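You operate a simulated robot arm through the tools that you are given. There is no shell and no other tool. Be economical: measure what you need, move in short steps, check, and stop when the job is done.

You run a simulated robot arm. Do the job below in one go: nothing can be reset, and whatever is moved stays where it is left.

Task
Push the drain hose end back into its inlet, wipe up the soap drips and finish the spin.
Fine: pink sponge back; lid stays shut; press start last and watch till DONE. What is to be rubbed or washed off counts as gone when no trace of it is left.
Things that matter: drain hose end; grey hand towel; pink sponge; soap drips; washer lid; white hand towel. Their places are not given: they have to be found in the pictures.

It is judged by the outcome, as a careful person would: the job done as asked, and still so three seconds after it is handed in. It fails if anything else is knocked over, pushed out of place, dropped, spilled or broken. Lids that push on must go on centred and level and be pressed home; caps that screw on are set level and turned clockwise until they are tight.

Robot
A 6-joint arm with a two-finger parallel gripper, fixed in place. Base frame: the origin is at the foot of the arm, x ahead of it, y to its left, z up. Units: m, degrees, N and s.
With the tool pointing down near the work surface it reaches from about 0.2 to 0.66 m from the base axis. Its first joint turns from -66.0 to 66.0 degrees. Payload 2.9 kg.
The TCP is the grasp point between the finger pads, 0.03 m short of the fingertips. In the tool frame z runs along the fingers and y along their closing line. The gripper opens to 0.11 m. The fingers are 0.02 m wide and 0.01 m thick; the gripper's body (0.048 by 0.112 m) begins 0.055 m behind the TCP.
Orientation is told as [roll, pitch, yaw] about the base's x, y, z axes, in that order, counted from this pose: with the fingers straight down and closing along the base's y, the tool's x points along the base's -x, its y along +y and its z along -z.

Tools
- The arm moves only by the tool move_arm. Its arguments are lists of equal length, an entry for each row: "travel": the shift along the tool's x, y, z in units of 40 mm (1.0 is 40 mm), a list of three; "delta_rot": the turn, a rotation vector about the tool's x, y, z in units of 5 degrees (1.0 is 5 degrees), a list of three; "hand": the finger opening in mm, from 0 to 110. In form: {"travel": [[x, y, z], ...], "delta_rot": [[wx, wy, wz], ...], "hand": [hand, ...]}. A call has 1 to 20 rows; each row shifts and turns the commanded pose from where the row before left it, along the tool's axes as they then stand. A call with a number of a shift or a turn outside -1 to 1 is refused whole. A row lasts 0.2 s, in which the tool goes at most 0.05 m and 8.6 degrees; a call with a longer step from one row to the next is refused whole, and so is a gripper value outside its range. A pose out of reach is approached as far as the arm can. The call stops where the force on the tool passes 40 N (or 10 N more than at its start, if that is more) or the arm is blocked; 0.2 s more then pass. The fingers move at their own pace (about 0.108 m/s each) and stop on an object; they squeeze with about 26 N. The grip force told is the motor's: it shows also when the fingers shut on nothing. Time passes only in rows, and 0.2 s behind the last, so rows that do not move let the fingers close. It gives the time, the measured TCP pose, the force on the tool (base axes), the opening and the grip force at its end, in the units of the frame above (readings bear some noise), with the torque about the TCP (base axes, N m) and any sound that the robot's microphone picked up.
- Cameras (640 x 400 px; columns grow to the right, rows downward): "scene" is fixed at [0.0951, 0.4482, 1.3962]; the picture's right is [-0.59, -0.81, 0.00], its down [-0.36, 0.26, -0.89] and it looks along [0.72, -0.52, -0.45] (base axes); focal length 246 px, centre (320, 200). "wrist" rides on the gripper at [0.072, 0.017, -0.103] in the tool frame; the picture's right is [-0.23, 0.97, 0.00], its down [-0.76, -0.18, -0.62] and it looks along [-0.61, -0.14, 0.78] (tool axes); focal length 222 px, centre (320, 200).
- get_image(camera): a new picture of that camera. It takes no simulated time.
- locate(camera, pixels): for up to 12 pixels [column, row] of the newest picture of that camera ("zoom" is the newest enlarged one), the place [x, y, z] in the base frame of the surface seen there, good to about 0.002 m. It takes no simulated time.
- close_up(camera, box): a new picture of the part [left, top, right, bottom] of that camera's present view, enlarged. It takes no simulated time.
- finish_job(): hands the job in; it is judged then, once.

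Work in short steps. Measure before you move; look again where a grasp or a placing could have gone wrong, and mend it. You have 80 turns and 34 pictures in all, those below and enlarged ones among them. Open the gripper and draw the arm clear of the work before you hand the job in, unless the task says otherwise; then end with one line.

The tools are called after "Call:" as name(argument=value, ...) on one line, values as JSON. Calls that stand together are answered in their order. move_arm: Moves the arm, as the interface text tells. Its arguments: {"type":"object","properties":{"travel":{"type":"array"},"delta_rot":{"type":"array"},"hand":{"type":"array"}},"required":["travel","delta_rot","hand"]} The other tools are called the same way: get_image (camera) takes a picture; locate (camera, pixels) gives the place of the surface under pixels of a picture; close_up (camera, box) takes an enlarged picture of a part of a camera's view; finish_job () hands the job in.

At the start:

```text
time_s: 0.0
ee_pos: [0.3067, -0.0828, 1.3244]
ee_rot: [0.0, -0.1, 0.0]
ft_force: [-0.1, 0.2, 1.0]
torque: [-0.03, -0.04, 0.0]
gripper_width: 0.1098
grip_force: 0.0
```

scene: 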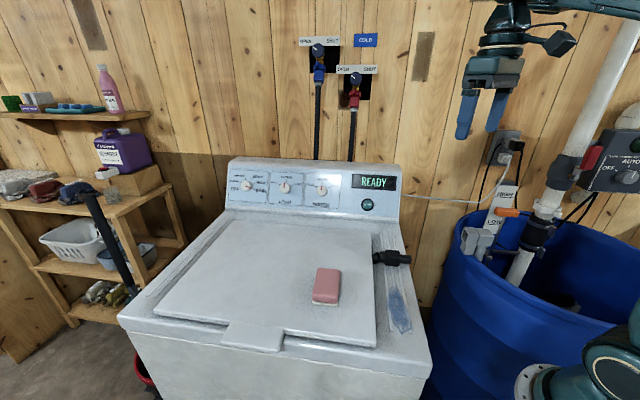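
wrist: 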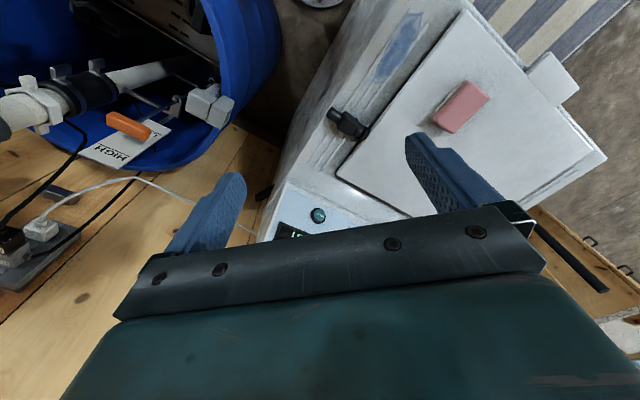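

The scene shows the washer with a pink sponge on the lid (326,286), a black fitting (392,257) and blue drips (398,310). To find the hose end and its inlet I'll enlarge the key areas.

Call:
close_up(camera="scene", box=[300, 160, 460, 360])

Call:
close_up(camera="scene", box=[420, 110, 640, 320])

Call:
close_up(camera="scene", box=[0, 60, 220, 340])

```text
2.00 times, centred on (380, 260) of scene
```

zoom: 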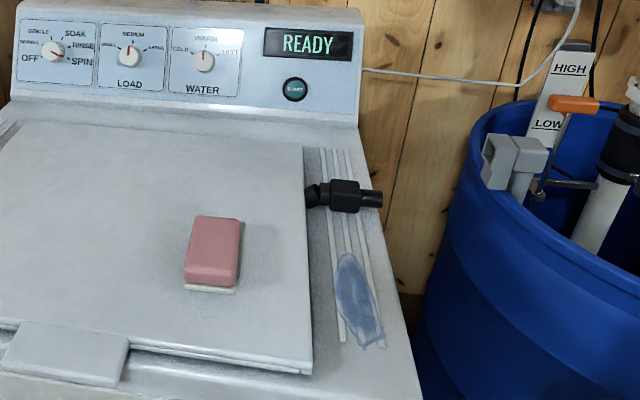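

```text
1.90 times, centred on (530, 215) of scene
```

zoom: 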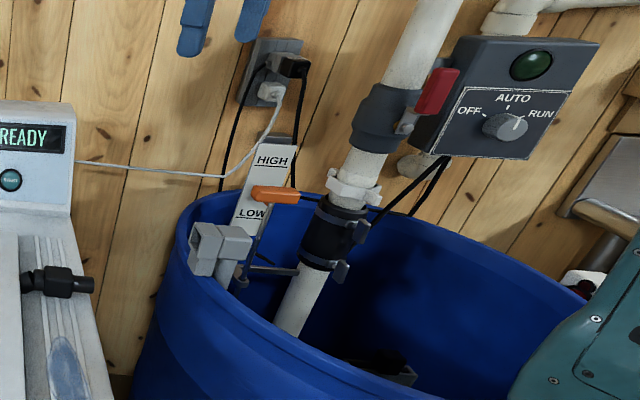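

```text
1.43 times, centred on (110, 200) of scene
```

zoom: 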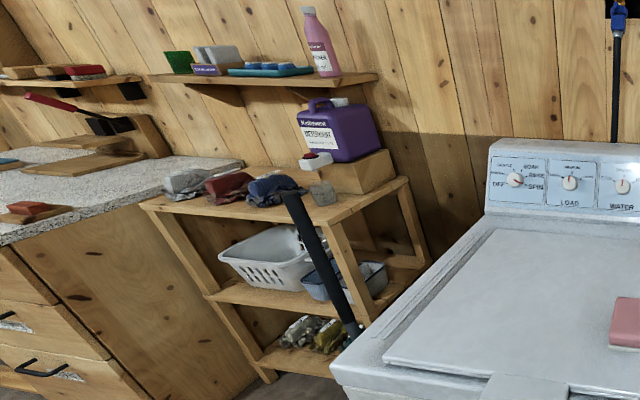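

I'll measure the fitting, the sponge, the drips, the grey socket on the tub, the start button and the lid.

Call:
get_image(camera="scene")

Call:
locate(camera="scene", pixels=[[326, 283], [314, 298], [376, 257], [392, 257], [406, 258], [396, 290], [402, 325], [470, 240], [487, 240], [367, 204], [255, 335], [388, 235]])

Call:
close_up(camera="wrist", box=[260, 0, 640, 240])

Call:
locate(camera="wrist", pixels=[[210, 105], [192, 108], [222, 100], [130, 128], [345, 125], [360, 133], [330, 115], [318, 215], [440, 118], [460, 130], [488, 98], [465, 82]])

```text
28 pictures are left
```

scene: 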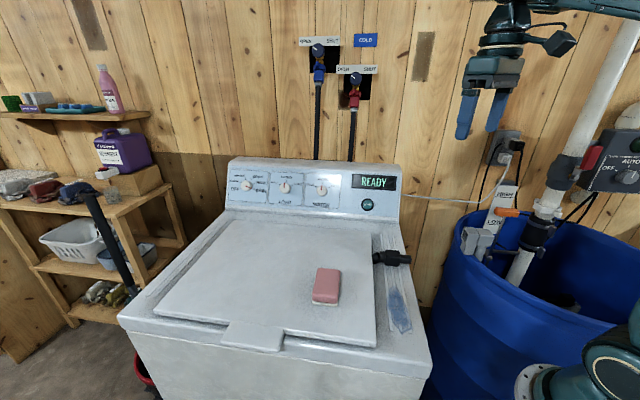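

```text
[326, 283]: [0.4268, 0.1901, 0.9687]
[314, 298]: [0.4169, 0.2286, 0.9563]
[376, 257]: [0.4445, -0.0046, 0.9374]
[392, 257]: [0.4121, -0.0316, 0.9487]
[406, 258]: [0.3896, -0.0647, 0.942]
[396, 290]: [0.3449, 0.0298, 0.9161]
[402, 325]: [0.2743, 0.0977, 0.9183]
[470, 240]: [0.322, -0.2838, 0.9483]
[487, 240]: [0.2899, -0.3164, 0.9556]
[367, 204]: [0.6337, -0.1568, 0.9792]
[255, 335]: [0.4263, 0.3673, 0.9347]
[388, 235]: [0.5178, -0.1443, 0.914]
```

```text
1.67 times, centred on (450, 120) of wrist
```

zoom: 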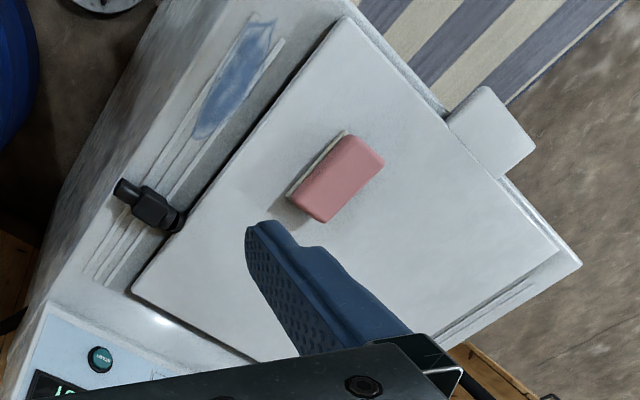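

```text
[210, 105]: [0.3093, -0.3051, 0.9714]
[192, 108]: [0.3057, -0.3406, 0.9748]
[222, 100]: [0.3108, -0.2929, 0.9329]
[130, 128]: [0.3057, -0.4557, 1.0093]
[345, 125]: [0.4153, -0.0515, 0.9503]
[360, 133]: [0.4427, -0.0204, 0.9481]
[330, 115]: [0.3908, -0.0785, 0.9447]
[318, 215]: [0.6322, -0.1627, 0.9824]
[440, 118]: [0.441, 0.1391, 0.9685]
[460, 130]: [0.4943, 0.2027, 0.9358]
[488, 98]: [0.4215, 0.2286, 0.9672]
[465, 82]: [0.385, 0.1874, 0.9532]
```

The fitting is near (0.415,-0.05,0.95) and the grey socket near (0.31,-0.31,0.97). I'll lower the arm over the washer for a closer wrist view of the fitting.

Call:
move_arm(travel=[[0.19, 0.33, 1], [0.19, 0.33, 1], [0.19, 0.33, 1], [0.19, 0.33, 1], [0.19, 0.33, 1]], delta_rot=[[0, 0, 0], [0, 0, 0], [0, 0, 0], [0, 0, 0], [0, 0, 0]], hand=[110, 110, 110, 110, 110])

Call:
get_image(camera="wrist")

```text
time_s: 1.2
ee_pos: [0.2681, -0.0175, 1.1249]
ee_rot: [-0.1, 0.0, 0.0]
ft_force: [-1.1, 0.0, -0.3]
torque: [0.03, 0.03, -0.01]
gripper_width: 0.11
grip_force: 0.0
```

```text
26 pictures are left
```

wrist: 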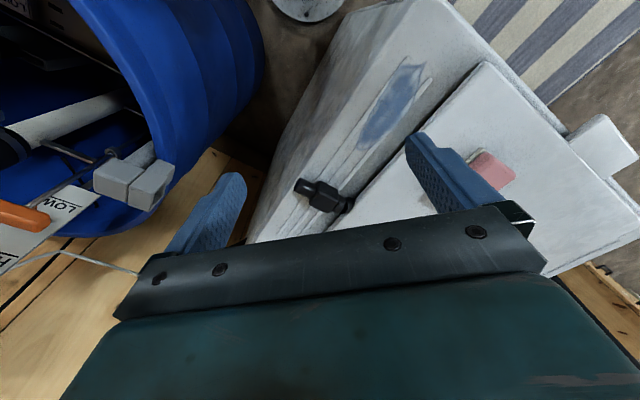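

The fitting is now at (322,195) in the wrist view and the grey socket at (135,180). I'll enlarge both.

Call:
close_up(camera="wrist", box=[240, 40, 480, 240])

Call:
locate(camera="wrist", pixels=[[300, 187], [311, 190], [322, 195], [335, 200], [345, 205], [320, 184], [360, 140], [375, 110], [408, 70], [400, 60], [425, 80], [345, 185]])

Call:
close_up(camera="wrist", box=[0, 80, 240, 280])

```text
2.00 times, centred on (360, 140) of wrist
```

zoom: 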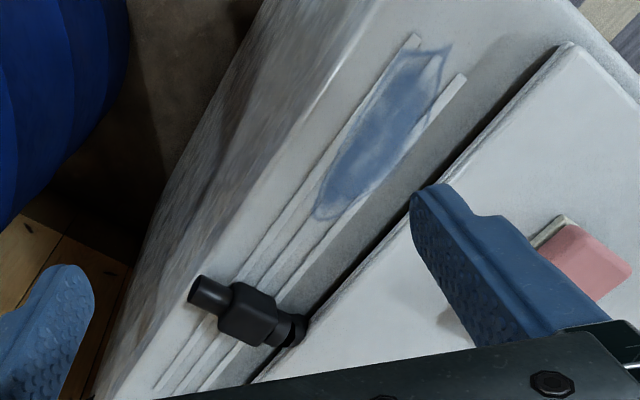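

```text
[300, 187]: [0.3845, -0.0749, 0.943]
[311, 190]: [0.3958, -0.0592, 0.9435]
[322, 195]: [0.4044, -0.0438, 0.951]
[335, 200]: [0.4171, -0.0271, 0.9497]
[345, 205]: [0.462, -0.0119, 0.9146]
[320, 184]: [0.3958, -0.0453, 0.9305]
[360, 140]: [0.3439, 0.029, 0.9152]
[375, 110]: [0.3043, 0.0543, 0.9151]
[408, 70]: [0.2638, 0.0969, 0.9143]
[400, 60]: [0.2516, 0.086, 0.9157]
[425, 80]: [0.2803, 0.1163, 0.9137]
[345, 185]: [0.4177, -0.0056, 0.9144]
```

```text
2.00 times, centred on (120, 180) of wrist
```

zoom: 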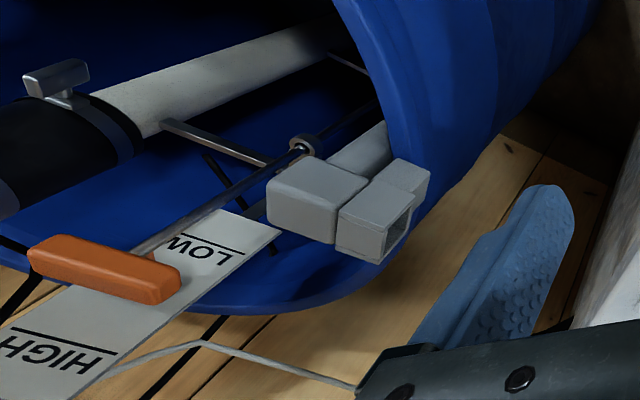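

The newest zoom shows the socket's square mouth at zoom (395,230), facing the washer. I'll measure its corners and look at the socket in the scene view.

Call:
locate(camera="zoom", pixels=[[345, 205], [385, 232], [411, 203], [408, 240], [383, 256], [425, 172], [395, 163], [340, 240], [300, 190], [366, 210], [398, 222], [320, 165]])

Call:
close_up(camera="scene", box=[450, 200, 530, 270])

Call:
locate(camera="scene", pixels=[[463, 232], [474, 230], [480, 236], [468, 248], [480, 250], [485, 230], [497, 235], [487, 246], [470, 238], [482, 258], [475, 240], [474, 254]])

```text
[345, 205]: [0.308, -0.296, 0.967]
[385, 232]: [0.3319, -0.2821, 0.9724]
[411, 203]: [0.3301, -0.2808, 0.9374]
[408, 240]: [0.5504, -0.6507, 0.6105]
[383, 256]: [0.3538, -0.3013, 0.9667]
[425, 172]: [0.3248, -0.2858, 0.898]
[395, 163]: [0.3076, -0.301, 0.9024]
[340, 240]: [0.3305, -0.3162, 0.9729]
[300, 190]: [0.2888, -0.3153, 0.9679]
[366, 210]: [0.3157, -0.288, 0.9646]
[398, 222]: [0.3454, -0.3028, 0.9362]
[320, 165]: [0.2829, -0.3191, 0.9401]
```

```text
5.71 times, centred on (490, 235) of scene
```

zoom: 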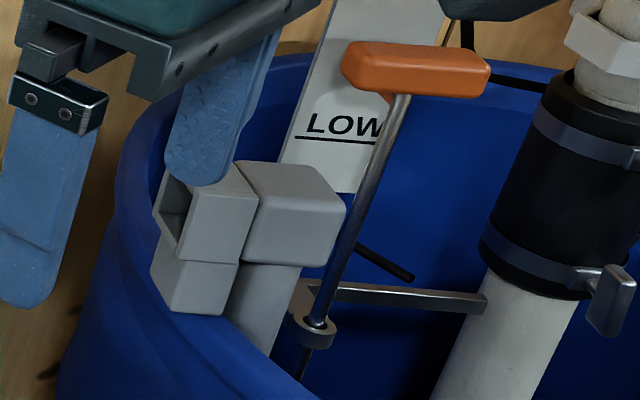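

```text
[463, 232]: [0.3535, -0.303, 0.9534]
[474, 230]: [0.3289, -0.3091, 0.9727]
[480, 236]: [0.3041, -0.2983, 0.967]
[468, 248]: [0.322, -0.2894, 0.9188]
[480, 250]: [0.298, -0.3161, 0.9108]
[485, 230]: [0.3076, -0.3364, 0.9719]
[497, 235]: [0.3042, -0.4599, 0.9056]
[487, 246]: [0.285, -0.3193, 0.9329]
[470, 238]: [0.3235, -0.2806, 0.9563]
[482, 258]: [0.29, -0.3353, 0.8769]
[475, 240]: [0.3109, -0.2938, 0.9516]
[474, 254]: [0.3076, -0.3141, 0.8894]
```

The socket mouth is about 3 cm square, centred near (0.343,-0.292,0.955), and faces the washer. I'll turn the tool about 53° so the fingers close across the fitting, and hover above it.

Call:
move_arm(travel=[[0, 0, 0.148], [0, 0, 0.148], [0, 0, 0.148], [0, 0, 0.148], [0, 0, 0.148], [0, 0, 0.148], [0, 0, 0.148], [0, 0, 0.148], [0, 0, 0.148], [0, 0, 0.148], [0, 0, 0.148], [-0.374, -0.79, 0], [-0.374, -0.79, 0], [-0.374, -0.79, 0], [-0.374, -0.79, 0]], delta_rot=[[0, 0, -0.96], [0, 0, -0.96], [0, 0, -0.96], [0, 0, -0.96], [0, 0, -0.96], [0, 0, -0.96], [0, 0, -0.96], [0, 0, -0.96], [0, 0, -0.96], [0, 0, -0.96], [0, 0, -1], [0, 0, 0], [0, 0, 0], [0, 0, 0], [0, 0, 0]], hand=[110, 110, 110, 110, 110, 110, 110, 110, 110, 110, 110, 110, 110, 110, 110])

Call:
get_image(camera="wrist")

```text
time_s: 4.4
ee_pos: [0.4069, -0.0451, 1.0606]
ee_rot: [-0.1, -0.1, 53.0]
ft_force: [-0.5, -0.4, 0.7]
torque: [-0.02, 0.0, 0.0]
gripper_width: 0.11
grip_force: 0.1
```

```text
22 pictures are left
```

wrist: 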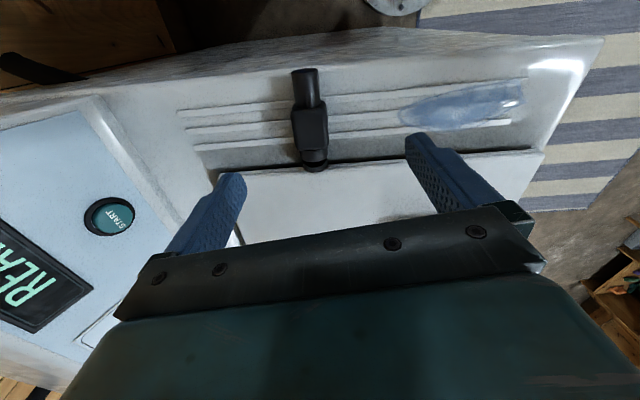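

Now the fitting is clear at (310,120). I'll enlarge it and measure its edges.

Call:
close_up(camera="wrist", box=[260, 60, 370, 180])

Call:
locate(camera="wrist", pixels=[[304, 71], [305, 90], [305, 103], [310, 120], [293, 115], [328, 115], [313, 142], [314, 156], [314, 167], [300, 112], [321, 112], [312, 130]])

```text
3.33 times, centred on (315, 120) of wrist
```

zoom: 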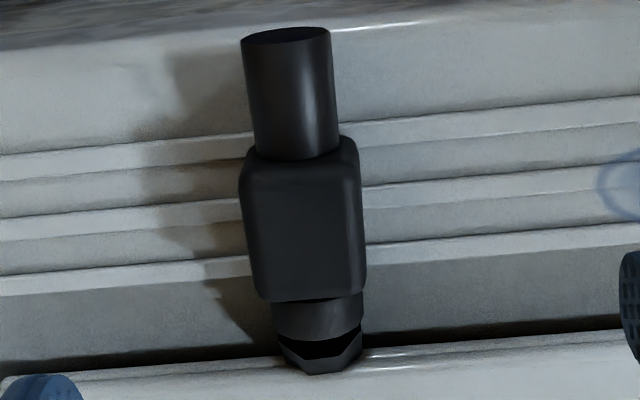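

```text
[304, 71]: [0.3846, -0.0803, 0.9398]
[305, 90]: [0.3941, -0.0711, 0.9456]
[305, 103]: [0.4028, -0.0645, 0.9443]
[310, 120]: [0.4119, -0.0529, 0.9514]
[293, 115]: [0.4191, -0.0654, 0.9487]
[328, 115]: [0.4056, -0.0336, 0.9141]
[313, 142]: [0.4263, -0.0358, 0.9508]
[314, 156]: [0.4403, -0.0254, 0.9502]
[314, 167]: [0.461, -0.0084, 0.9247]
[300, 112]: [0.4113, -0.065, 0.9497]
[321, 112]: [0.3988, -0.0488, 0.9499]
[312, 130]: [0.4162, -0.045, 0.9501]
```

The fitting's axis points at about 47° yaw; its block is about 32 mm wide with the top at z≈0.951, and the nozzle is about 23 mm across. I'll set the yaw to 47° and survey the socket from above before gripping.

Call:
move_arm(travel=[[0, 0, 0], [0, 0, 0], [0.805, -0.512, 0], [0.805, -0.512, 0], [0.805, -0.512, 0], [0.805, -0.512, 0], [0.805, -0.512, 0], [0.805, -0.512, 0]], delta_rot=[[0, 0, 0.6], [0, 0, 0.6], [0, 0, 0], [0, 0, 0], [0, 0, 0], [0, 0, 0], [0, 0, 0], [0, 0, 0]], hand=[110, 110, 110, 110, 110, 110, 110, 110])

Call:
close_up(camera="wrist", box=[200, 0, 440, 200])

```text
time_s: 6.2
ee_pos: [0.363, -0.2728, 1.0613]
ee_rot: [-0.1, -0.1, 47.2]
ft_force: [0.6, -0.2, -0.2]
torque: [0.0, -0.02, 0.02]
gripper_width: 0.1099
grip_force: 0.0
```

```text
2.00 times, centred on (320, 100) of wrist
```

zoom: 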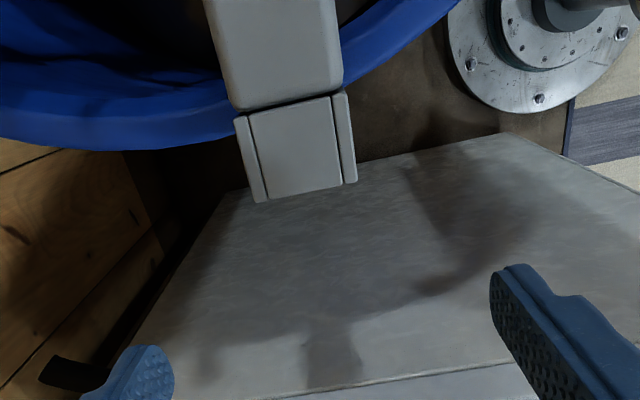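

The socket's top shows clearly with two side walls, from zoom (237,118) to (357,183). I'll measure its corners.

Call:
locate(camera="zoom", pixels=[[259, 196], [268, 194], [341, 183], [352, 180], [243, 122], [254, 122], [330, 101], [341, 97], [295, 150], [304, 190], [285, 113], [345, 150]])

```text
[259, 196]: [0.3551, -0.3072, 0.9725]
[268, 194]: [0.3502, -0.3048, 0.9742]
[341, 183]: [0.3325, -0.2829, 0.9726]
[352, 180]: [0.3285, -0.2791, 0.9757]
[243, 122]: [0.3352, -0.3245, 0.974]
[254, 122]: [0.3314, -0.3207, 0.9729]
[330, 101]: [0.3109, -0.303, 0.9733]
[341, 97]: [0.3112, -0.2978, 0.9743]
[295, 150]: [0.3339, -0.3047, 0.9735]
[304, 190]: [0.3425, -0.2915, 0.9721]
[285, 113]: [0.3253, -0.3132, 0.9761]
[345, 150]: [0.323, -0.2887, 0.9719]
```

The socket is about 4 cm square outside, with its mouth centre at (0.342,-0.2925,0.953) and axis about 44°. I'll go back over the fitting's block at (0.4165,-0.0465) and descend around it.

Call:
move_arm(travel=[[-0.843, 0.477, 0], [-0.843, 0.477, 0], [-0.843, 0.477, 0], [-0.843, 0.477, 0], [-0.843, 0.477, 0], [-0.843, 0.477, 0], [0, 0, 0], [0, 0, 0.6875], [0, 0, 0.6875], [0, 0, 0.6875], [0, 0, 0.6875], [0, 0, 0]], delta_rot=[[0, 0, 0], [0, 0, 0], [0, 0, 0], [0, 0, 0], [0, 0, 0], [0, 0, 0], [0, 0, 0], [0, 0, 0], [0, 0, 0], [0, 0, 0], [0, 0, 0], [0, 0, 0]], hand=[70, 70, 70, 70, 70, 70, 70, 70, 70, 70, 70, 70])

Call:
close_up(camera="wrist", box=[200, 20, 440, 220])

```text
time_s: 8.8
ee_pos: [0.4166, -0.044, 0.9489]
ee_rot: [-0.1, -0.1, 47.0]
ft_force: [-0.1, 0.5, 0.0]
torque: [0.02, 0.03, -0.02]
gripper_width: 0.0699
grip_force: 0.1
```

```text
2.00 times, centred on (320, 120) of wrist
```

zoom: 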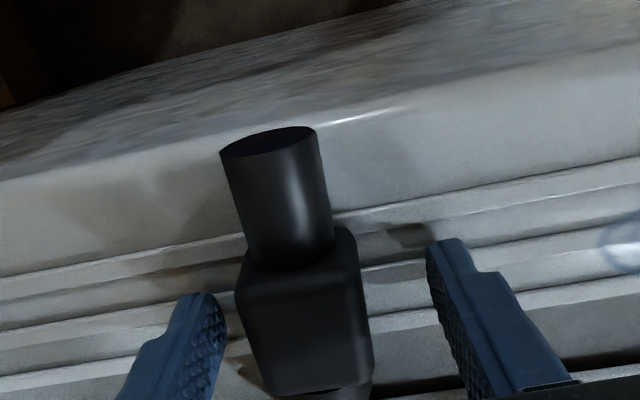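

The fingers straddle the block with clearance on both sides. Closing now, then lifting slightly to check the hold.

Call:
move_arm(travel=[[0, 0, 0], [0, 0, 0], [0, 0, 0], [0, 0, 0], [0, 0, 0], [0, 0, -0.25], [0, 0, -0.5]], delta_rot=[[0, 0, 0], [0, 0, 0], [0, 0, 0], [0, 0, 0], [0, 0, 0], [0, 0, 0], [0, 0, 0]], hand=[25, 10, 10, 10, 10, 10, 10])

Call:
close_up(camera="wrist", box=[200, 20, 440, 220])

Call:
close_up(camera="scene", box=[320, 180, 480, 310])

```text
time_s: 10.4
ee_pos: [0.4182, -0.0437, 0.9799]
ee_rot: [-0.1, -0.2, 47.0]
ft_force: [0.3, 0.1, -0.5]
torque: [0.0, 0.0, 0.03]
gripper_width: 0.0355
grip_force: 25.7
```

```text
2.00 times, centred on (320, 120) of wrist
```

zoom: 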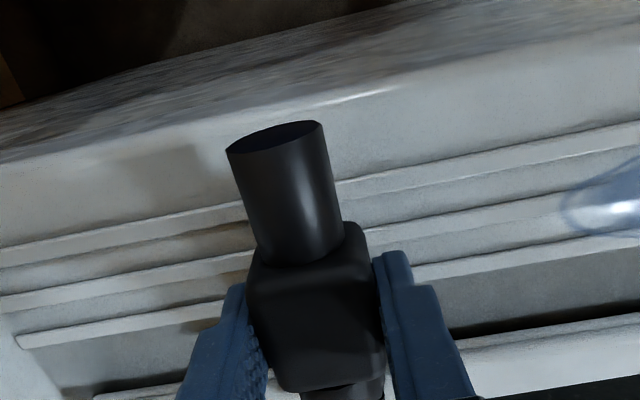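

```text
3.08 times, centred on (400, 245) of scene
```

zoom: 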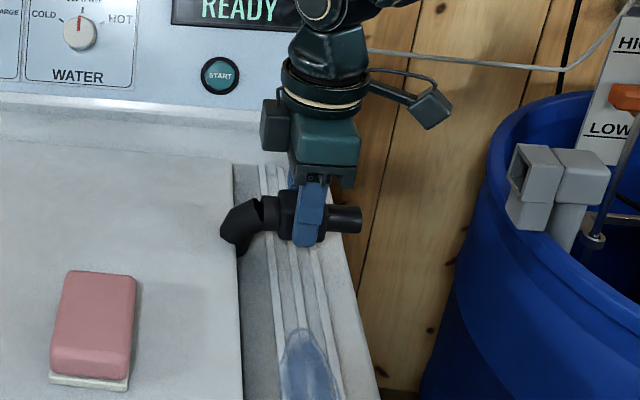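

Gripped (35.5 mm) with no drag force. I'll measure the nozzle and the socket mouth corners in this zoom for alignment.

Call:
locate(camera="zoom", pixels=[[345, 207], [345, 219], [345, 230], [358, 208], [358, 230], [515, 146], [556, 150], [509, 185], [543, 202], [535, 175], [507, 222], [516, 175]])

Call:
locate(camera="wrist", pixels=[[317, 82], [320, 110], [322, 130], [338, 100], [338, 160]])

Call:
close_up(camera="scene", box=[430, 200, 530, 270])

```text
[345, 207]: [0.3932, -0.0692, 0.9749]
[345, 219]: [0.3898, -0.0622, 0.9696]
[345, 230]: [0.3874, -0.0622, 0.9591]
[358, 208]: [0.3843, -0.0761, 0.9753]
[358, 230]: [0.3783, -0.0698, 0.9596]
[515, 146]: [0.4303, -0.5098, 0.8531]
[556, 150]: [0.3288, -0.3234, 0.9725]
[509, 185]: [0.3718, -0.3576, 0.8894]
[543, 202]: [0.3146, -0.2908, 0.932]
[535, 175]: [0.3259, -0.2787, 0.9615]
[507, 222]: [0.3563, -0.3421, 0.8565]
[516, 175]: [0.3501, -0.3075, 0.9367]
```

```text
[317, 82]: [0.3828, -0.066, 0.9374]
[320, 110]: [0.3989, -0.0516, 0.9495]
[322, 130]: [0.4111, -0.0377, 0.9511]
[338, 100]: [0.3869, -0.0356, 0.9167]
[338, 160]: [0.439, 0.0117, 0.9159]
```

```text
5.71 times, centred on (480, 235) of scene
```

zoom: 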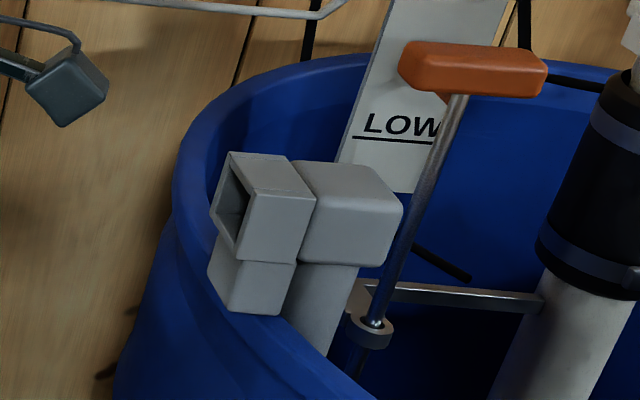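

I'll measure the mouth's rim in this larger zoom.

Call:
locate(camera="zoom", pixels=[[253, 196], [248, 225], [241, 257], [262, 198], [252, 257], [310, 200], [293, 257], [235, 158], [246, 180], [232, 248], [222, 228], [290, 275]])

```text
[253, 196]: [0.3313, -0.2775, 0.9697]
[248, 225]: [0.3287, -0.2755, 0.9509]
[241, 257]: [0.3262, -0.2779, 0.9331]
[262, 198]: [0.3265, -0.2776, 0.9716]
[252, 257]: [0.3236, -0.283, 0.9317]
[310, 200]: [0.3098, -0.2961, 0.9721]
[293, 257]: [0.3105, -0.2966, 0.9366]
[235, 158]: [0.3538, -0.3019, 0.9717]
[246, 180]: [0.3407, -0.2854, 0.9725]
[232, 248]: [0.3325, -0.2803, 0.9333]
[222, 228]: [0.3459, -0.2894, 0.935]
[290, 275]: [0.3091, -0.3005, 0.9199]
```

The mouth centre comes out at (0.3425,-0.2915,0.9525) with its axis at 45°, so TCP x−y should be 0.634 and z about 0.9685 when inserting. I'll lift, turn to 45° and move to a point 65 mm in front of the mouth.

Call:
move_arm(travel=[[0, 0, -0.6], [0, 0, -0.6], [0.682, -0.507, 0], [0.682, -0.507, 0], [0.682, -0.507, 0], [0.682, -0.507, 0], [0.682, -0.507, 0], [0.682, -0.507, 0], [0, 0, 0], [0, 0, 0]], delta_rot=[[0, 0, 0.2], [0, 0, 0.2], [0, 0, 0], [0, 0, 0], [0, 0, 0], [0, 0, 0], [0, 0, 0], [0, 0, 0], [0, 0, 0], [0, 0, 0]], hand=[10, 10, 10, 10, 10, 10, 10, 10, 10, 10])

```text
time_s: 12.6
ee_pos: [0.3895, -0.2475, 1.0271]
ee_rot: [0.0, -0.1, 45.1]
ft_force: [-0.4, -0.7, -0.9]
torque: [0.0, 0.0, -0.01]
gripper_width: 0.0358
grip_force: 26.0
```

x−y reads 0.637, so I'll shift 2 mm sideways and lower to z≈0.9685.

Call:
move_arm(travel=[[0, 0.05, 0.488], [0, 0, 0.488], [0, 0, 0.488], [0, 0, 0], [0, 0, 0]], delta_rot=[[0, 0, 0], [0, 0, 0], [0, 0, 0], [0, 0, 0], [0, 0, 0]], hand=[10, 10, 10, 10, 10])

Call:
close_up(camera="wrist", box=[220, 0, 420, 160])

Call:
close_up(camera="scene", box=[420, 200, 520, 270])

```text
time_s: 13.8
ee_pos: [0.3885, -0.245, 0.9694]
ee_rot: [-0.1, -0.1, 45.0]
ft_force: [-0.2, 0.6, -1.2]
torque: [-0.02, -0.02, 0.0]
gripper_width: 0.0354
grip_force: 26.3
```

```text
2.50 times, centred on (320, 80) of wrist
```

zoom: 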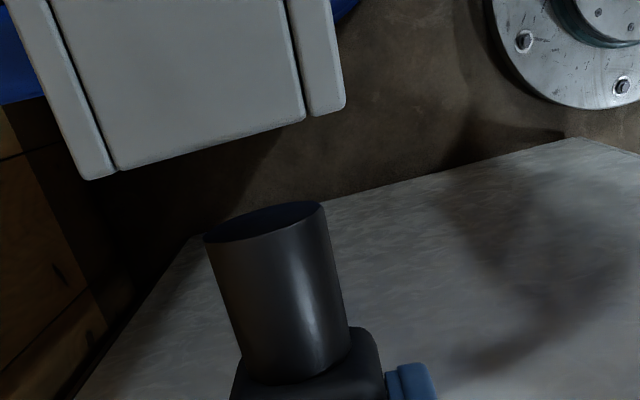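

```text
5.71 times, centred on (470, 235) of scene
```

zoom: 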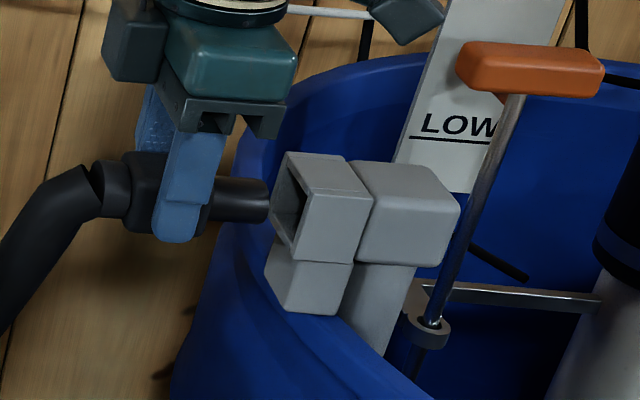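

The nozzle is lined up close to the mouth. I'll measure nozzle and mouth in the wrist zoom's scene twin for a final lateral and height check.

Call:
locate(camera="zoom", pixels=[[225, 180], [262, 183], [262, 200], [262, 218], [225, 200], [225, 218], [300, 230], [310, 190], [298, 258], [288, 160], [302, 180], [285, 240]])

Call:
get_image(camera="wrist")

Call:
locate(camera="wrist", pixels=[[297, 90], [303, 105], [309, 125], [308, 100], [320, 110], [317, 140], [256, 66], [266, 62], [310, 46], [322, 42], [290, 52], [318, 120]])

```text
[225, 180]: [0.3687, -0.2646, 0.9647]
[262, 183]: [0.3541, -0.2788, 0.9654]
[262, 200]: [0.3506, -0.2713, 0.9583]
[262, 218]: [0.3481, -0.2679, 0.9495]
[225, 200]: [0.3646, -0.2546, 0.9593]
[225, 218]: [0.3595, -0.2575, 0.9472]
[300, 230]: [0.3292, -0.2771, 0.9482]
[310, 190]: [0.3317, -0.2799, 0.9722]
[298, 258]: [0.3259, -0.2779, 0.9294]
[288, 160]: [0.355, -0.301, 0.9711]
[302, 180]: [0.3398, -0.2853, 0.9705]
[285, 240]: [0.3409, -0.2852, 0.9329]
```

```text
13 pictures are left
```

wrist: 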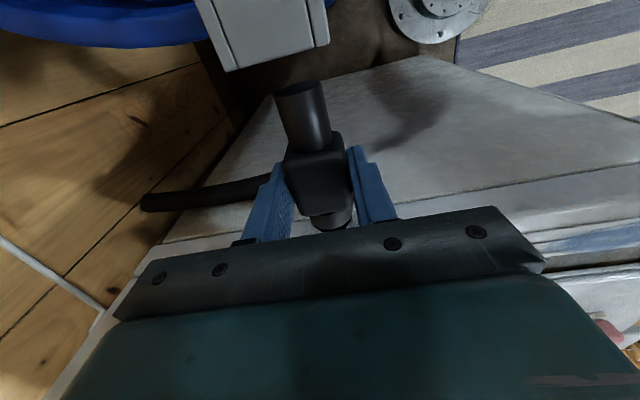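

```text
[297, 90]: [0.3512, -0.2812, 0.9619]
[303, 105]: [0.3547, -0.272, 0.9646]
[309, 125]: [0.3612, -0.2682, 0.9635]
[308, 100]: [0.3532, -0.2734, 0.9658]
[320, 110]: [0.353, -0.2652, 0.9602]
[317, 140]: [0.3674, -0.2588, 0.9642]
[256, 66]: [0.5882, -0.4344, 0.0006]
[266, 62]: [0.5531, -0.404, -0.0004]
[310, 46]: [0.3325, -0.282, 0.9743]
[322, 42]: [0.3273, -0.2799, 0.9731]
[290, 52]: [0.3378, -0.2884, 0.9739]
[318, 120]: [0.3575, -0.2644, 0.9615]
```

Nozzle centre is about z 0.9535 and x−y 0.632, against the mouth's 0.9525 and 0.634, which is within the clearance. Pushing it in along tool x in small steps.

Call:
move_arm(travel=[[0.15, 0, 0], [0.15, 0, 0], [0.15, 0, 0], [0.15, 0, 0], [0.15, 0, 0], [0.15, 0, 0], [0.1, 0, 0], [0.05, 0, 0]], delta_rot=[[0, 0, 0], [0, 0, 0], [0, 0, 0], [0, 0, 0], [0, 0, 0], [0, 0, 0], [0, 0, 0], [0, 0, 0]], hand=[10, 10, 10, 10, 10, 10, 10, 10])

```text
time_s: 15.6
ee_pos: [0.3578, -0.2738, 0.9686]
ee_rot: [-0.1, 0.0, 45.1]
ft_force: [4.1, 2.8, -4.4]
torque: [0.16, -0.18, 0.09]
gripper_width: 0.0357
grip_force: 25.5
```

It slid in 42 mm with only about 5 N of resistance. I'll push a little further to seat it.

Call:
move_arm(travel=[[0.05, 0, 0], [0.05, 0, 0], [0.05, 0, 0], [0.05, 0, 0], [0, 0, 0]], delta_rot=[[0, 0, 0], [0, 0, 0], [0, 0, 0], [0, 0, 0], [0, 0, 0]], hand=[10, 10, 10, 10, 10])

Call:
close_up(camera="scene", box=[420, 200, 520, 270])

```text
time_s: 16.8
ee_pos: [0.3556, -0.2762, 0.9691]
ee_rot: [-0.2, -0.6, 45.8]
ft_force: [6.1, 4.8, -2.1]
torque: [-0.06, -0.04, -0.13]
gripper_width: 0.0357
grip_force: 26.3
stopped in row 5: the force on the tool passed its limit at 40 N (the readings are from after the stop); the commanded pose is now the measured one
```

```text
5.71 times, centred on (470, 235) of scene
```

zoom: 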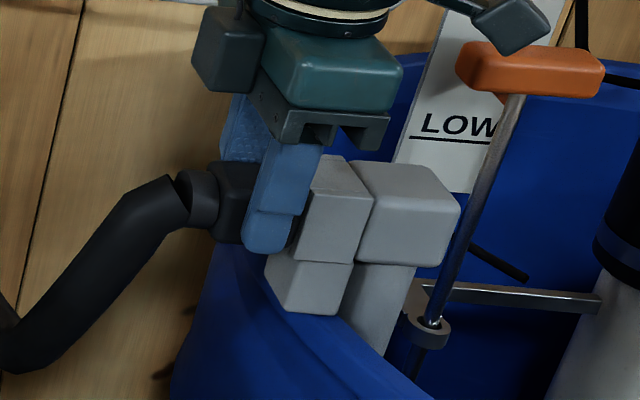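

It hit a firm stop at 40 N with the block against the mouth, so it's seated. I'll open the fingers, raise straight up and check.

Call:
move_arm(travel=[[0, 0, 0], [0, 0, 0], [0, 0, 0], [0, 0, -0.5], [0, 0, -1], [0, 0, -1], [0, 0, -0.5], [-1, 0, 0], [-1, 0, 0]], delta_rot=[[0, 0, 0], [0, 0, 0], [0, 0, 0], [0, 0, 0], [0, 0, 0], [0, 0, 0], [0, 0, 0], [0, 0, 0], [0, 0, 0]], hand=[60, 70, 70, 70, 70, 70, 70, 70, 70])

Call:
get_image(camera="wrist")

Call:
get_image(camera="scene")

```text
time_s: 18.8
ee_pos: [0.4085, -0.2201, 1.0882]
ee_rot: [-0.1, -0.6, 45.7]
ft_force: [-0.8, 0.9, 0.1]
torque: [-0.01, 0.03, 0.01]
gripper_width: 0.0701
grip_force: 0.0
```

```text
11 pictures are left
```

wrist: 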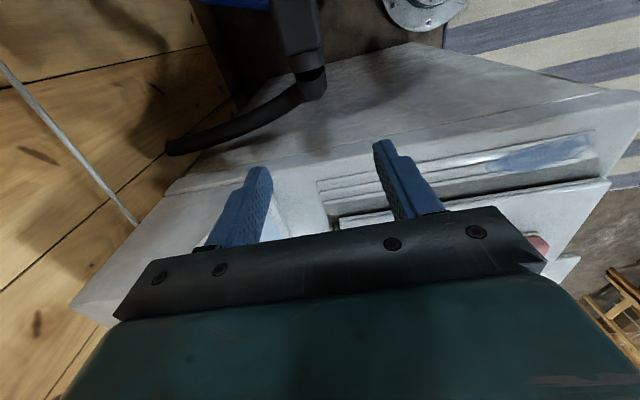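

```text
10 pictures are left
```

scene: 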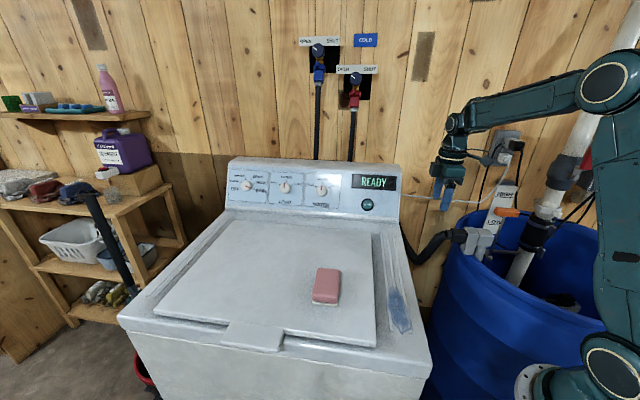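

The hose end stays in the socket (465,237). Now the sponge: I'll measure its top corners at (318,269), (341,271), (337,298), (314,297), the drip area, and the start button.

Call:
locate(camera="scene", pixels=[[319, 270], [339, 271], [336, 297], [315, 296], [327, 284], [350, 310], [386, 289], [396, 283], [390, 315], [409, 330], [399, 333], [404, 300]])

Call:
close_up(camera="scene", box=[296, 250, 424, 345])

```text
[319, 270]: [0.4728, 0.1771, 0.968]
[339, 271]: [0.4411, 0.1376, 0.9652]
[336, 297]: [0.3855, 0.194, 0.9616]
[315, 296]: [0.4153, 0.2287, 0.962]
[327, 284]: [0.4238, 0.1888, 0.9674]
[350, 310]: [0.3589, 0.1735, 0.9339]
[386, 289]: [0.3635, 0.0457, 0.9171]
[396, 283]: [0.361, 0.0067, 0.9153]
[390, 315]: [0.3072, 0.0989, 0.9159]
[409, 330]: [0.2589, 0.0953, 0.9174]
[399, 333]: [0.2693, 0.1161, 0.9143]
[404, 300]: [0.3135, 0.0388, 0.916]
```

```text
4.21 times, centred on (360, 298) of scene
```

zoom: 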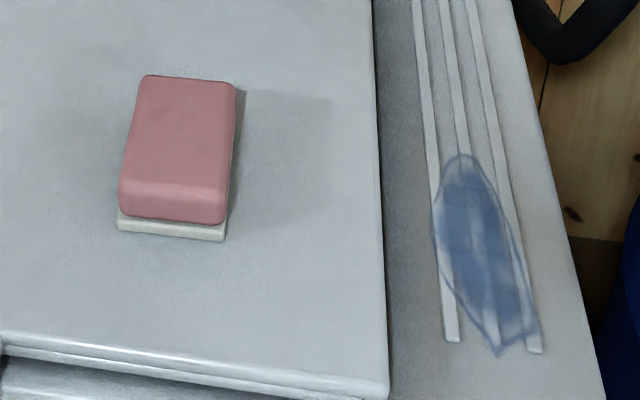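

The sponge is about 0.055 × 0.08 m, centred at (0.429,0.184), with its top at z≈0.968 and its long axis along the washer's depth. I'll measure the strip between the lid edge and the washer edge, and move above the sponge at yaw 47°.

Call:
locate(camera="zoom", pixels=[[372, 180], [380, 330], [390, 200], [398, 330], [545, 200], [580, 330], [460, 158], [437, 210], [540, 335], [497, 352], [520, 240], [440, 280]])

Call:
move_arm(travel=[[-0.76, 0.67, 0], [-0.76, 0.67, 0], [-0.76, 0.67, 0], [-0.76, 0.67, 0], [-0.76, 0.67, 0], [-0.76, 0.67, 0], [-0.76, 0.67, 0], [-0.76, 0.67, 0], [-0.76, 0.67, 0], [-0.76, 0.67, 0], [0, 0, 0], [0, 0, 0]], delta_rot=[[-0.086, 0.084, 0], [0, 0, -0.26], [0, 0, 0], [0, 0, 0], [0, 0, 0], [0, 0, 0], [0, 0, 0], [0, 0, 0], [0, 0, 0], [0, 0, 0], [0, 0, 0], [0, 0, 0]], hand=[105, 105, 105, 105, 105, 105, 105, 105, 105, 105, 105, 105])

```text
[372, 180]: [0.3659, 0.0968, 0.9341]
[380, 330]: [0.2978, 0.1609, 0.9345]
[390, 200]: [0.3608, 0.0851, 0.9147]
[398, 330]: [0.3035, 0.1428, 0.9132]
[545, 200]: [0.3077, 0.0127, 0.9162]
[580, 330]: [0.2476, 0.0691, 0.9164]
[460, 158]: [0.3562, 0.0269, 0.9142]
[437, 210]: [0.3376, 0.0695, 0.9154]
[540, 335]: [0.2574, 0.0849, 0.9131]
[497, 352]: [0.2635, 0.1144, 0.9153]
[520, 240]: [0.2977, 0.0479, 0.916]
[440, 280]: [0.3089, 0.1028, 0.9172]
```

```text
time_s: 21.4
ee_pos: [0.4212, 0.1882, 1.0901]
ee_rot: [0.4, -0.1, 47.0]
ft_force: [0.0, -0.3, -0.3]
torque: [0.02, 0.01, -0.01]
gripper_width: 0.1053
grip_force: 0.0
```

The strip between lid edge (u≈0.325) and washer edge (u≈0.225) leaves room for the sponge. I'll correct the position slightly, descend to z≈0.975 and grip the sponge by its ends.

Call:
move_arm(travel=[[-0.058, -0.2, 0], [0, 0, 0.72], [0, 0, 0.72], [0, 0, 0.72], [0, 0, 0.72], [0, 0, 0], [0, 0, 0], [0, 0, 0], [0, 0, 0], [0, 0, 0]], delta_rot=[[0.055, 0.058, 0], [0, 0, 0], [0, 0, 0], [0, 0, 0], [0, 0, 0], [0, 0, 0], [0, 0, 0], [0, 0, 0], [0, 0, 0], [0, 0, 0]], hand=[105, 105, 105, 105, 105, 105, 60, 60, 60, 60])

Call:
get_image(camera="wrist")

```text
time_s: 23.6
ee_pos: [0.4286, 0.1815, 0.9753]
ee_rot: [0.0, 0.2, 46.9]
ft_force: [0.5, -0.4, -0.6]
torque: [-0.01, 0.0, 0.02]
gripper_width: 0.0886
grip_force: 25.8
```

```text
8 pictures are left
```

wrist: 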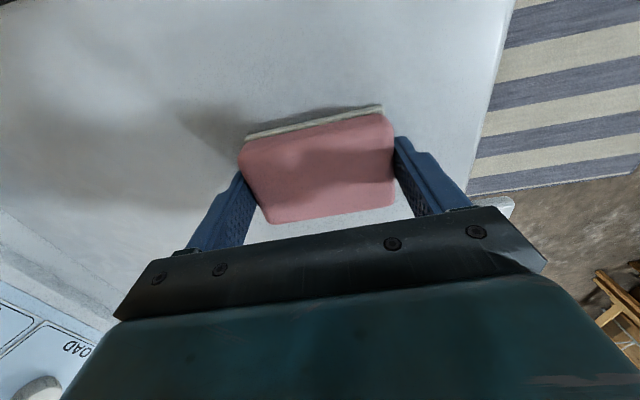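

The sponge is held (88.6 mm); its home pose is TCP (0.4286,0.1815,0.9753), yaw 46.9°. I'll lift it, carry it over the drips and lower it to just above the deck.

Call:
move_arm(travel=[[0, 0, -0.6], [0, 0, -0.6], [0.82, 0.051, 0], [0.82, 0.051, 0], [0.82, 0.051, 0], [0.82, 0.051, 0], [0.82, 0.051, 0], [0, 0, 0], [0, 0, 0.5], [0, 0, 0.5], [0, 0, 0.5], [0, 0, 0]], delta_rot=[[0, 0, 0], [0, 0, 0], [0, 0, 0], [0, 0, 0], [0, 0, 0], [0, 0, 0], [0, 0, 0], [0, 0, 0], [0, 0, 0], [0, 0, 0], [0, 0, 0], [0, 0, 0]], hand=[60, 60, 60, 60, 60, 60, 60, 60, 60, 60, 60, 60])

```text
time_s: 26.1
ee_pos: [0.3092, 0.0678, 0.9627]
ee_rot: [0.0, 0.2, 46.9]
ft_force: [-0.3, 0.1, -0.7]
torque: [-0.04, 0.01, 0.01]
gripper_width: 0.0887
grip_force: 26.1
```

Now at z 0.9627 and not yet touching. I'll lower in 1–2 mm steps to find contact.

Call:
move_arm(travel=[[0, 0, 0.05], [0, 0, 0.05], [0, 0, 0.04], [0, 0, 0.03], [0, 0, 0.02], [0, 0, 0]], delta_rot=[[0, 0, 0], [0, 0, 0], [0, 0, 0], [0, 0, 0], [0, 0, 0], [0, 0, 0]], hand=[60, 60, 60, 60, 60, 60])

```text
time_s: 27.6
ee_pos: [0.3112, 0.0694, 0.9572]
ee_rot: [0.0, 0.2, 47.0]
ft_force: [0.1, 0.1, 0.1]
torque: [0.04, -0.01, 0.04]
gripper_width: 0.0887
grip_force: 25.6
```

Still no contact force at z 0.957. Lowering a little more.

Call:
move_arm(travel=[[0, 0, 0.03], [0, 0, 0.03], [0, 0, 0.03], [0, 0, 0]], delta_rot=[[0, 0, 0], [0, 0, 0], [0, 0, 0], [0, 0, 0]], hand=[60, 60, 60, 60])

```text
time_s: 28.6
ee_pos: [0.3109, 0.0675, 0.9548]
ee_rot: [0.0, 0.1, 47.0]
ft_force: [-8.6, 0.9, 35.2]
torque: [-0.11, 0.18, -0.08]
gripper_width: 0.0889
grip_force: 26.2
```

Contact, at about 35 N. I'll ease up about 1.6 mm and wipe along the strip, ±40 mm.

Call:
move_arm(travel=[[0, 0, -0.04], [0, 0.4, 0], [0, 0.4, 0], [0, 0.3, 0], [0, -0.4, 0], [0, -0.4, 0], [0, -0.4, 0], [0, -0.4, 0], [0, -0.4, 0], [0, -0.3, 0], [0, 0.4, 0], [0, 0.4, 0], [0, 0.4, 0]], delta_rot=[[0, 0, 0], [0, 0, 0], [0, 0, 0], [0, 0, 0], [0, 0, 0], [0, 0, 0], [0, 0, 0], [0, 0, 0], [0, 0, 0], [0, 0, 0], [0, 0, 0], [0, 0, 0], [0, 0, 0]], hand=[60, 60, 60, 60, 60, 60, 60, 60, 60, 60, 60, 60, 60])

Call:
get_image(camera="wrist")

```text
time_s: 31.4
ee_pos: [0.3101, 0.0674, 0.9552]
ee_rot: [-0.1, 0.1, 47.0]
ft_force: [0.3, 0.7, 0.5]
torque: [-0.02, -0.02, 0.03]
gripper_width: 0.089
grip_force: 25.6
```

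```text
7 pictures are left
```

wrist: 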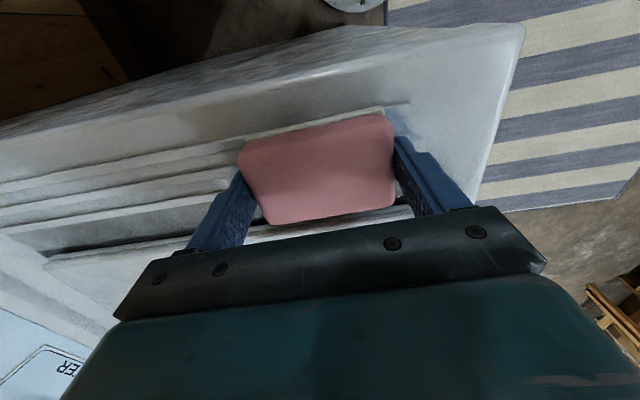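

The drips look faded already, with a faint trace near (402,122), but contact was lost. I'll press 1 mm lower and make passes at both sideways offsets.

Call:
move_arm(travel=[[0.15, 0, 0.025], [0, 0.4, 0], [0, 0.4, 0], [0, 0.4, 0], [0, -0.4, 0], [0, -0.4, 0], [0, -0.4, 0], [0, -0.4, 0], [0, -0.4, 0], [0, -0.4, 0], [-0.3, 0, 0], [0, 0.4, 0], [0, 0.4, 0], [0, 0.4, 0], [0, 0.4, 0], [0, 0.4, 0], [0, 0.4, 0], [0.15, -0.4, 0], [0, -0.4, 0], [0, -0.4, 0]], delta_rot=[[0, 0, 0], [0, 0, 0], [0, 0, 0], [0, 0, 0], [0, 0, 0], [0, 0, 0], [0, 0, 0], [0, 0, 0], [0, 0, 0], [0, 0, 0], [0, 0, 0], [0, 0, 0], [0, 0, 0], [0, 0, 0], [0, 0, 0], [0, 0, 0], [0, 0, 0], [0, 0, 0], [0, 0, 0], [0, 0, 0]], hand=[60, 60, 60, 60, 60, 60, 60, 60, 60, 60, 60, 60, 60, 60, 60, 60, 60, 60, 60, 60])

```text
time_s: 33.7
ee_pos: [0.3423, 0.032, 0.9527]
ee_rot: [0.3, 0.5, 47.1]
ft_force: [-6.7, -0.4, 10.0]
torque: [0.13, -0.16, 0.08]
gripper_width: 0.0888
grip_force: 25.7
stopped in row 11: the force on the tool passed its limit at 47 N (the readings are from after the stop); the commanded pose is now the measured one
```

The sideways move caught, probably on a rib, and the press is now 10 N. I'll lift 3 mm, shift toward the lid, lower again and wipe forward.

Call:
move_arm(travel=[[0, 0, -0.1], [-0.2, 0, 0], [0, 0, 0.06], [0, 0, 0.03], [0, 0.4, 0], [0, 0.4, 0], [0, 0.4, 0], [0, 0.4, 0], [0, 0.4, 0], [0, 0.4, 0], [0, 0.2, 0], [0, 0, -0.5], [0, 0, -1], [-1, 0, -0.5], [-1, 0, 0], [-1, 0, 0]], delta_rot=[[0, 0, 0], [0, 0, 0], [0, 0, 0], [0, 0, 0], [0, 0, 0], [0, 0, 0], [0, 0, 0], [0, 0, 0], [0, 0, 0], [0, 0, 0], [0, 0, 0], [0, 0, 0], [0, 0, 0], [0, 0, 0], [0, 0, 0], [0, 0, 0]], hand=[60, 60, 60, 60, 60, 60, 60, 60, 60, 60, 60, 60, 60, 60, 60, 60])

Call:
close_up(camera="scene", box=[340, 260, 440, 350])

```text
time_s: 37.1
ee_pos: [0.3573, 0.1949, 1.0332]
ee_rot: [0.2, 0.5, 47.0]
ft_force: [-0.6, -0.1, 0.3]
torque: [-0.01, 0.01, -0.03]
gripper_width: 0.089
grip_force: 26.0
```

```text
4.44 times, centred on (390, 305) of scene
```

zoom: 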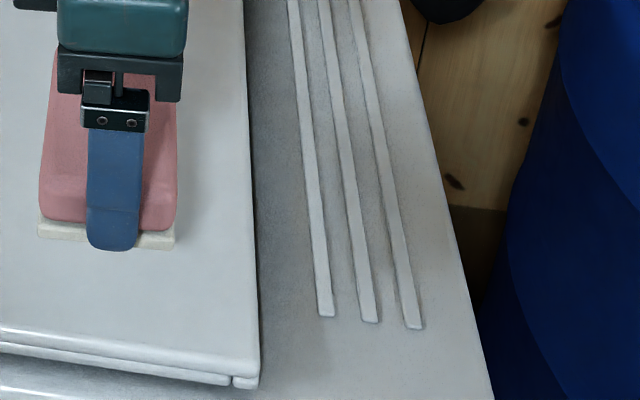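

The deck looks clean, with no blue left. I'll take the sponge back to its original spot at (0.4286,0.1815), stopping just above the lid.

Call:
move_arm(travel=[[-0.485, -0.765, 0], [-0.485, -0.765, 0], [0, 0, 0.65], [0, 0, 0.65], [0, 0, 0]], delta_rot=[[0.085, -0.026, 0], [0, 0, 0], [0, 0, 0], [0, 0, 0], [0, 0, 0]], hand=[60, 60, 60, 60, 60])

```text
time_s: 38.3
ee_pos: [0.4268, 0.1837, 0.9798]
ee_rot: [-0.2, 0.4, 47.0]
ft_force: [0.1, -0.5, -0.3]
torque: [0.0, -0.01, -0.01]
gripper_width: 0.0888
grip_force: 25.7
```

About 2 mm off. I'll fix that and lower in small steps until it touches.

Call:
move_arm(travel=[[0, -0.07, 0], [0, 0, 0.05], [0, 0, 0.05], [0, 0, 0.03], [0, 0, 0]], delta_rot=[[0, 0, 0], [0, 0, 0], [0, 0, 0], [0, 0, 0], [0, 0, 0]], hand=[60, 60, 60, 60, 60])

```text
time_s: 39.5
ee_pos: [0.4273, 0.1825, 0.9758]
ee_rot: [-0.2, 0.5, 46.9]
ft_force: [0.0, 0.2, -0.2]
torque: [0.03, 0.05, 0.01]
gripper_width: 0.0889
grip_force: 25.8
```

No contact yet; lowering a bit more.

Call:
move_arm(travel=[[0, 0, 0.03], [0, 0, 0.025], [0, 0, 0]], delta_rot=[[0, 0, 0], [0, 0, 0], [0, 0, 0]], hand=[60, 60, 60])

```text
time_s: 40.3
ee_pos: [0.4277, 0.1822, 0.974]
ee_rot: [-0.2, 0.4, 46.9]
ft_force: [0.2, -0.6, 3.1]
torque: [0.06, 0.09, 0.0]
gripper_width: 0.0889
grip_force: 26.1
```

3 N of contact: the sponge is down. I'll release and rise clear; the panel's plane can be measured around the START button at (367,204) in the scene picture.

Call:
move_arm(travel=[[0, 0, 0], [0, 0, 0], [0, 0, -0.5], [0, 0, -1], [0, 0, -1], [0, 0, -0.5]], delta_rot=[[0, 0, 0], [0, 0, 0], [0, 0, 0], [0, 0, 0], [0, 0, 0], [0, 0, 0]], hand=[100, 108, 108, 108, 108, 108])

Call:
locate(camera="scene", pixels=[[367, 204], [367, 201], [367, 207], [364, 204], [370, 204], [380, 204], [380, 212], [355, 204], [345, 178], [345, 208], [390, 202], [352, 210]])

Call:
get_image(camera="scene")

```text
time_s: 41.7
ee_pos: [0.429, 0.183, 1.0942]
ee_rot: [-0.2, 0.4, 47.0]
ft_force: [0.0, 0.3, 0.7]
torque: [0.02, -0.01, 0.01]
gripper_width: 0.1082
grip_force: 0.0
```

```text
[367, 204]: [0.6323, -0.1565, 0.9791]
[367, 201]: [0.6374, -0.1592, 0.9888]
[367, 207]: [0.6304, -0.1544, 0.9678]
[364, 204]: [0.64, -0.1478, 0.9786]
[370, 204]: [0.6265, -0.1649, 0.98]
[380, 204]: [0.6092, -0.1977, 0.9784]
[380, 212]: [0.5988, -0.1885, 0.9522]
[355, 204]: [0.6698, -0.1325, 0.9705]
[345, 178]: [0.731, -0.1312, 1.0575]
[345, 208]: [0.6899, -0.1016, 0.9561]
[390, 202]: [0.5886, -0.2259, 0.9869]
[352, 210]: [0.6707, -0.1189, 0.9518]
```

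```text
5 pictures are left
```

scene: 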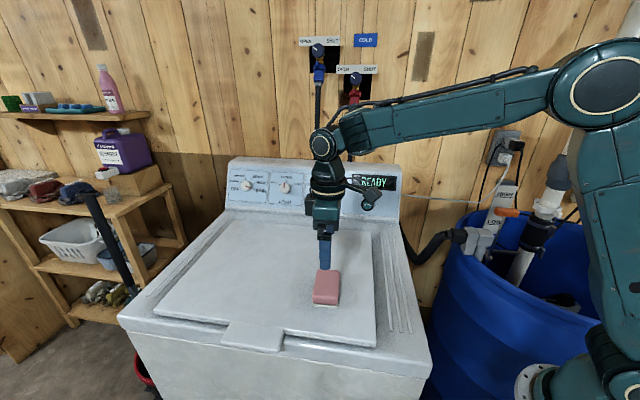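

The sponge is back in its spot and the drips are gone. The panel leans back about 26° from vertical, so its normal is (-0.635,0.635,0.44). I'll close the fingers, move in front of START at height, then tilt the tool about 50° toward the panel.

Call:
move_arm(travel=[[0, 0, 0], [0.267, -0.904, 0], [0.267, -0.904, 0], [0.267, -0.904, 0], [0.267, -0.904, 0], [0.267, -0.904, 0], [0.267, -0.904, 0], [0.267, -0.904, 0], [0.267, -0.904, 0], [0.267, -0.904, 0], [0, 0, 0]], delta_rot=[[0, 0, 0.4], [0, 0, 0], [0, 0, 0], [0, 0, 0], [0, 0, 0], [0, 0, 0], [0, 0, 0], [0, 0, 0], [0, 0, 0], [0, 0, 0], [0, 0, 0]], hand=[108, 60, 30, 0, 0, 0, 0, 0, 0, 0, 0])

Call:
move_arm(travel=[[0, 0, 0], [0, 0, 0], [0, 0, 0], [0, 0, 0], [0, 0, 0], [0, 0, 0], [0, 0, 0], [0, 0, 0], [0, 0, 0], [0, 0, 0], [0, 0, 0]], delta_rot=[[1, 0, 0], [1, 0, 0], [1, 0, 0], [1, 0, 0], [1, 0, 0], [1, 0, 0], [1, 0, 0], [1, 0, 0], [1, 0, 0], [1, 0, 0], [0, 0, 0]], hand=[0, 0, 0, 0, 0, 0, 0, 0, 0, 0, 0])

```text
time_s: 44.1
ee_pos: [0.591, -0.1168, 1.0974]
ee_rot: [-0.3, 0.4, 45.1]
ft_force: [0.1, 0.1, -0.3]
torque: [-0.01, 0.02, 0.0]
gripper_width: 0.0001
grip_force: 26.1
```

```text
time_s: 46.5
ee_pos: [0.5906, -0.1163, 1.0959]
ee_rot: [-50.4, 0.4, 45.1]
ft_force: [-0.5, 0.0, 0.1]
torque: [-0.01, 0.02, 0.03]
gripper_width: 0.0002
grip_force: 26.0
```

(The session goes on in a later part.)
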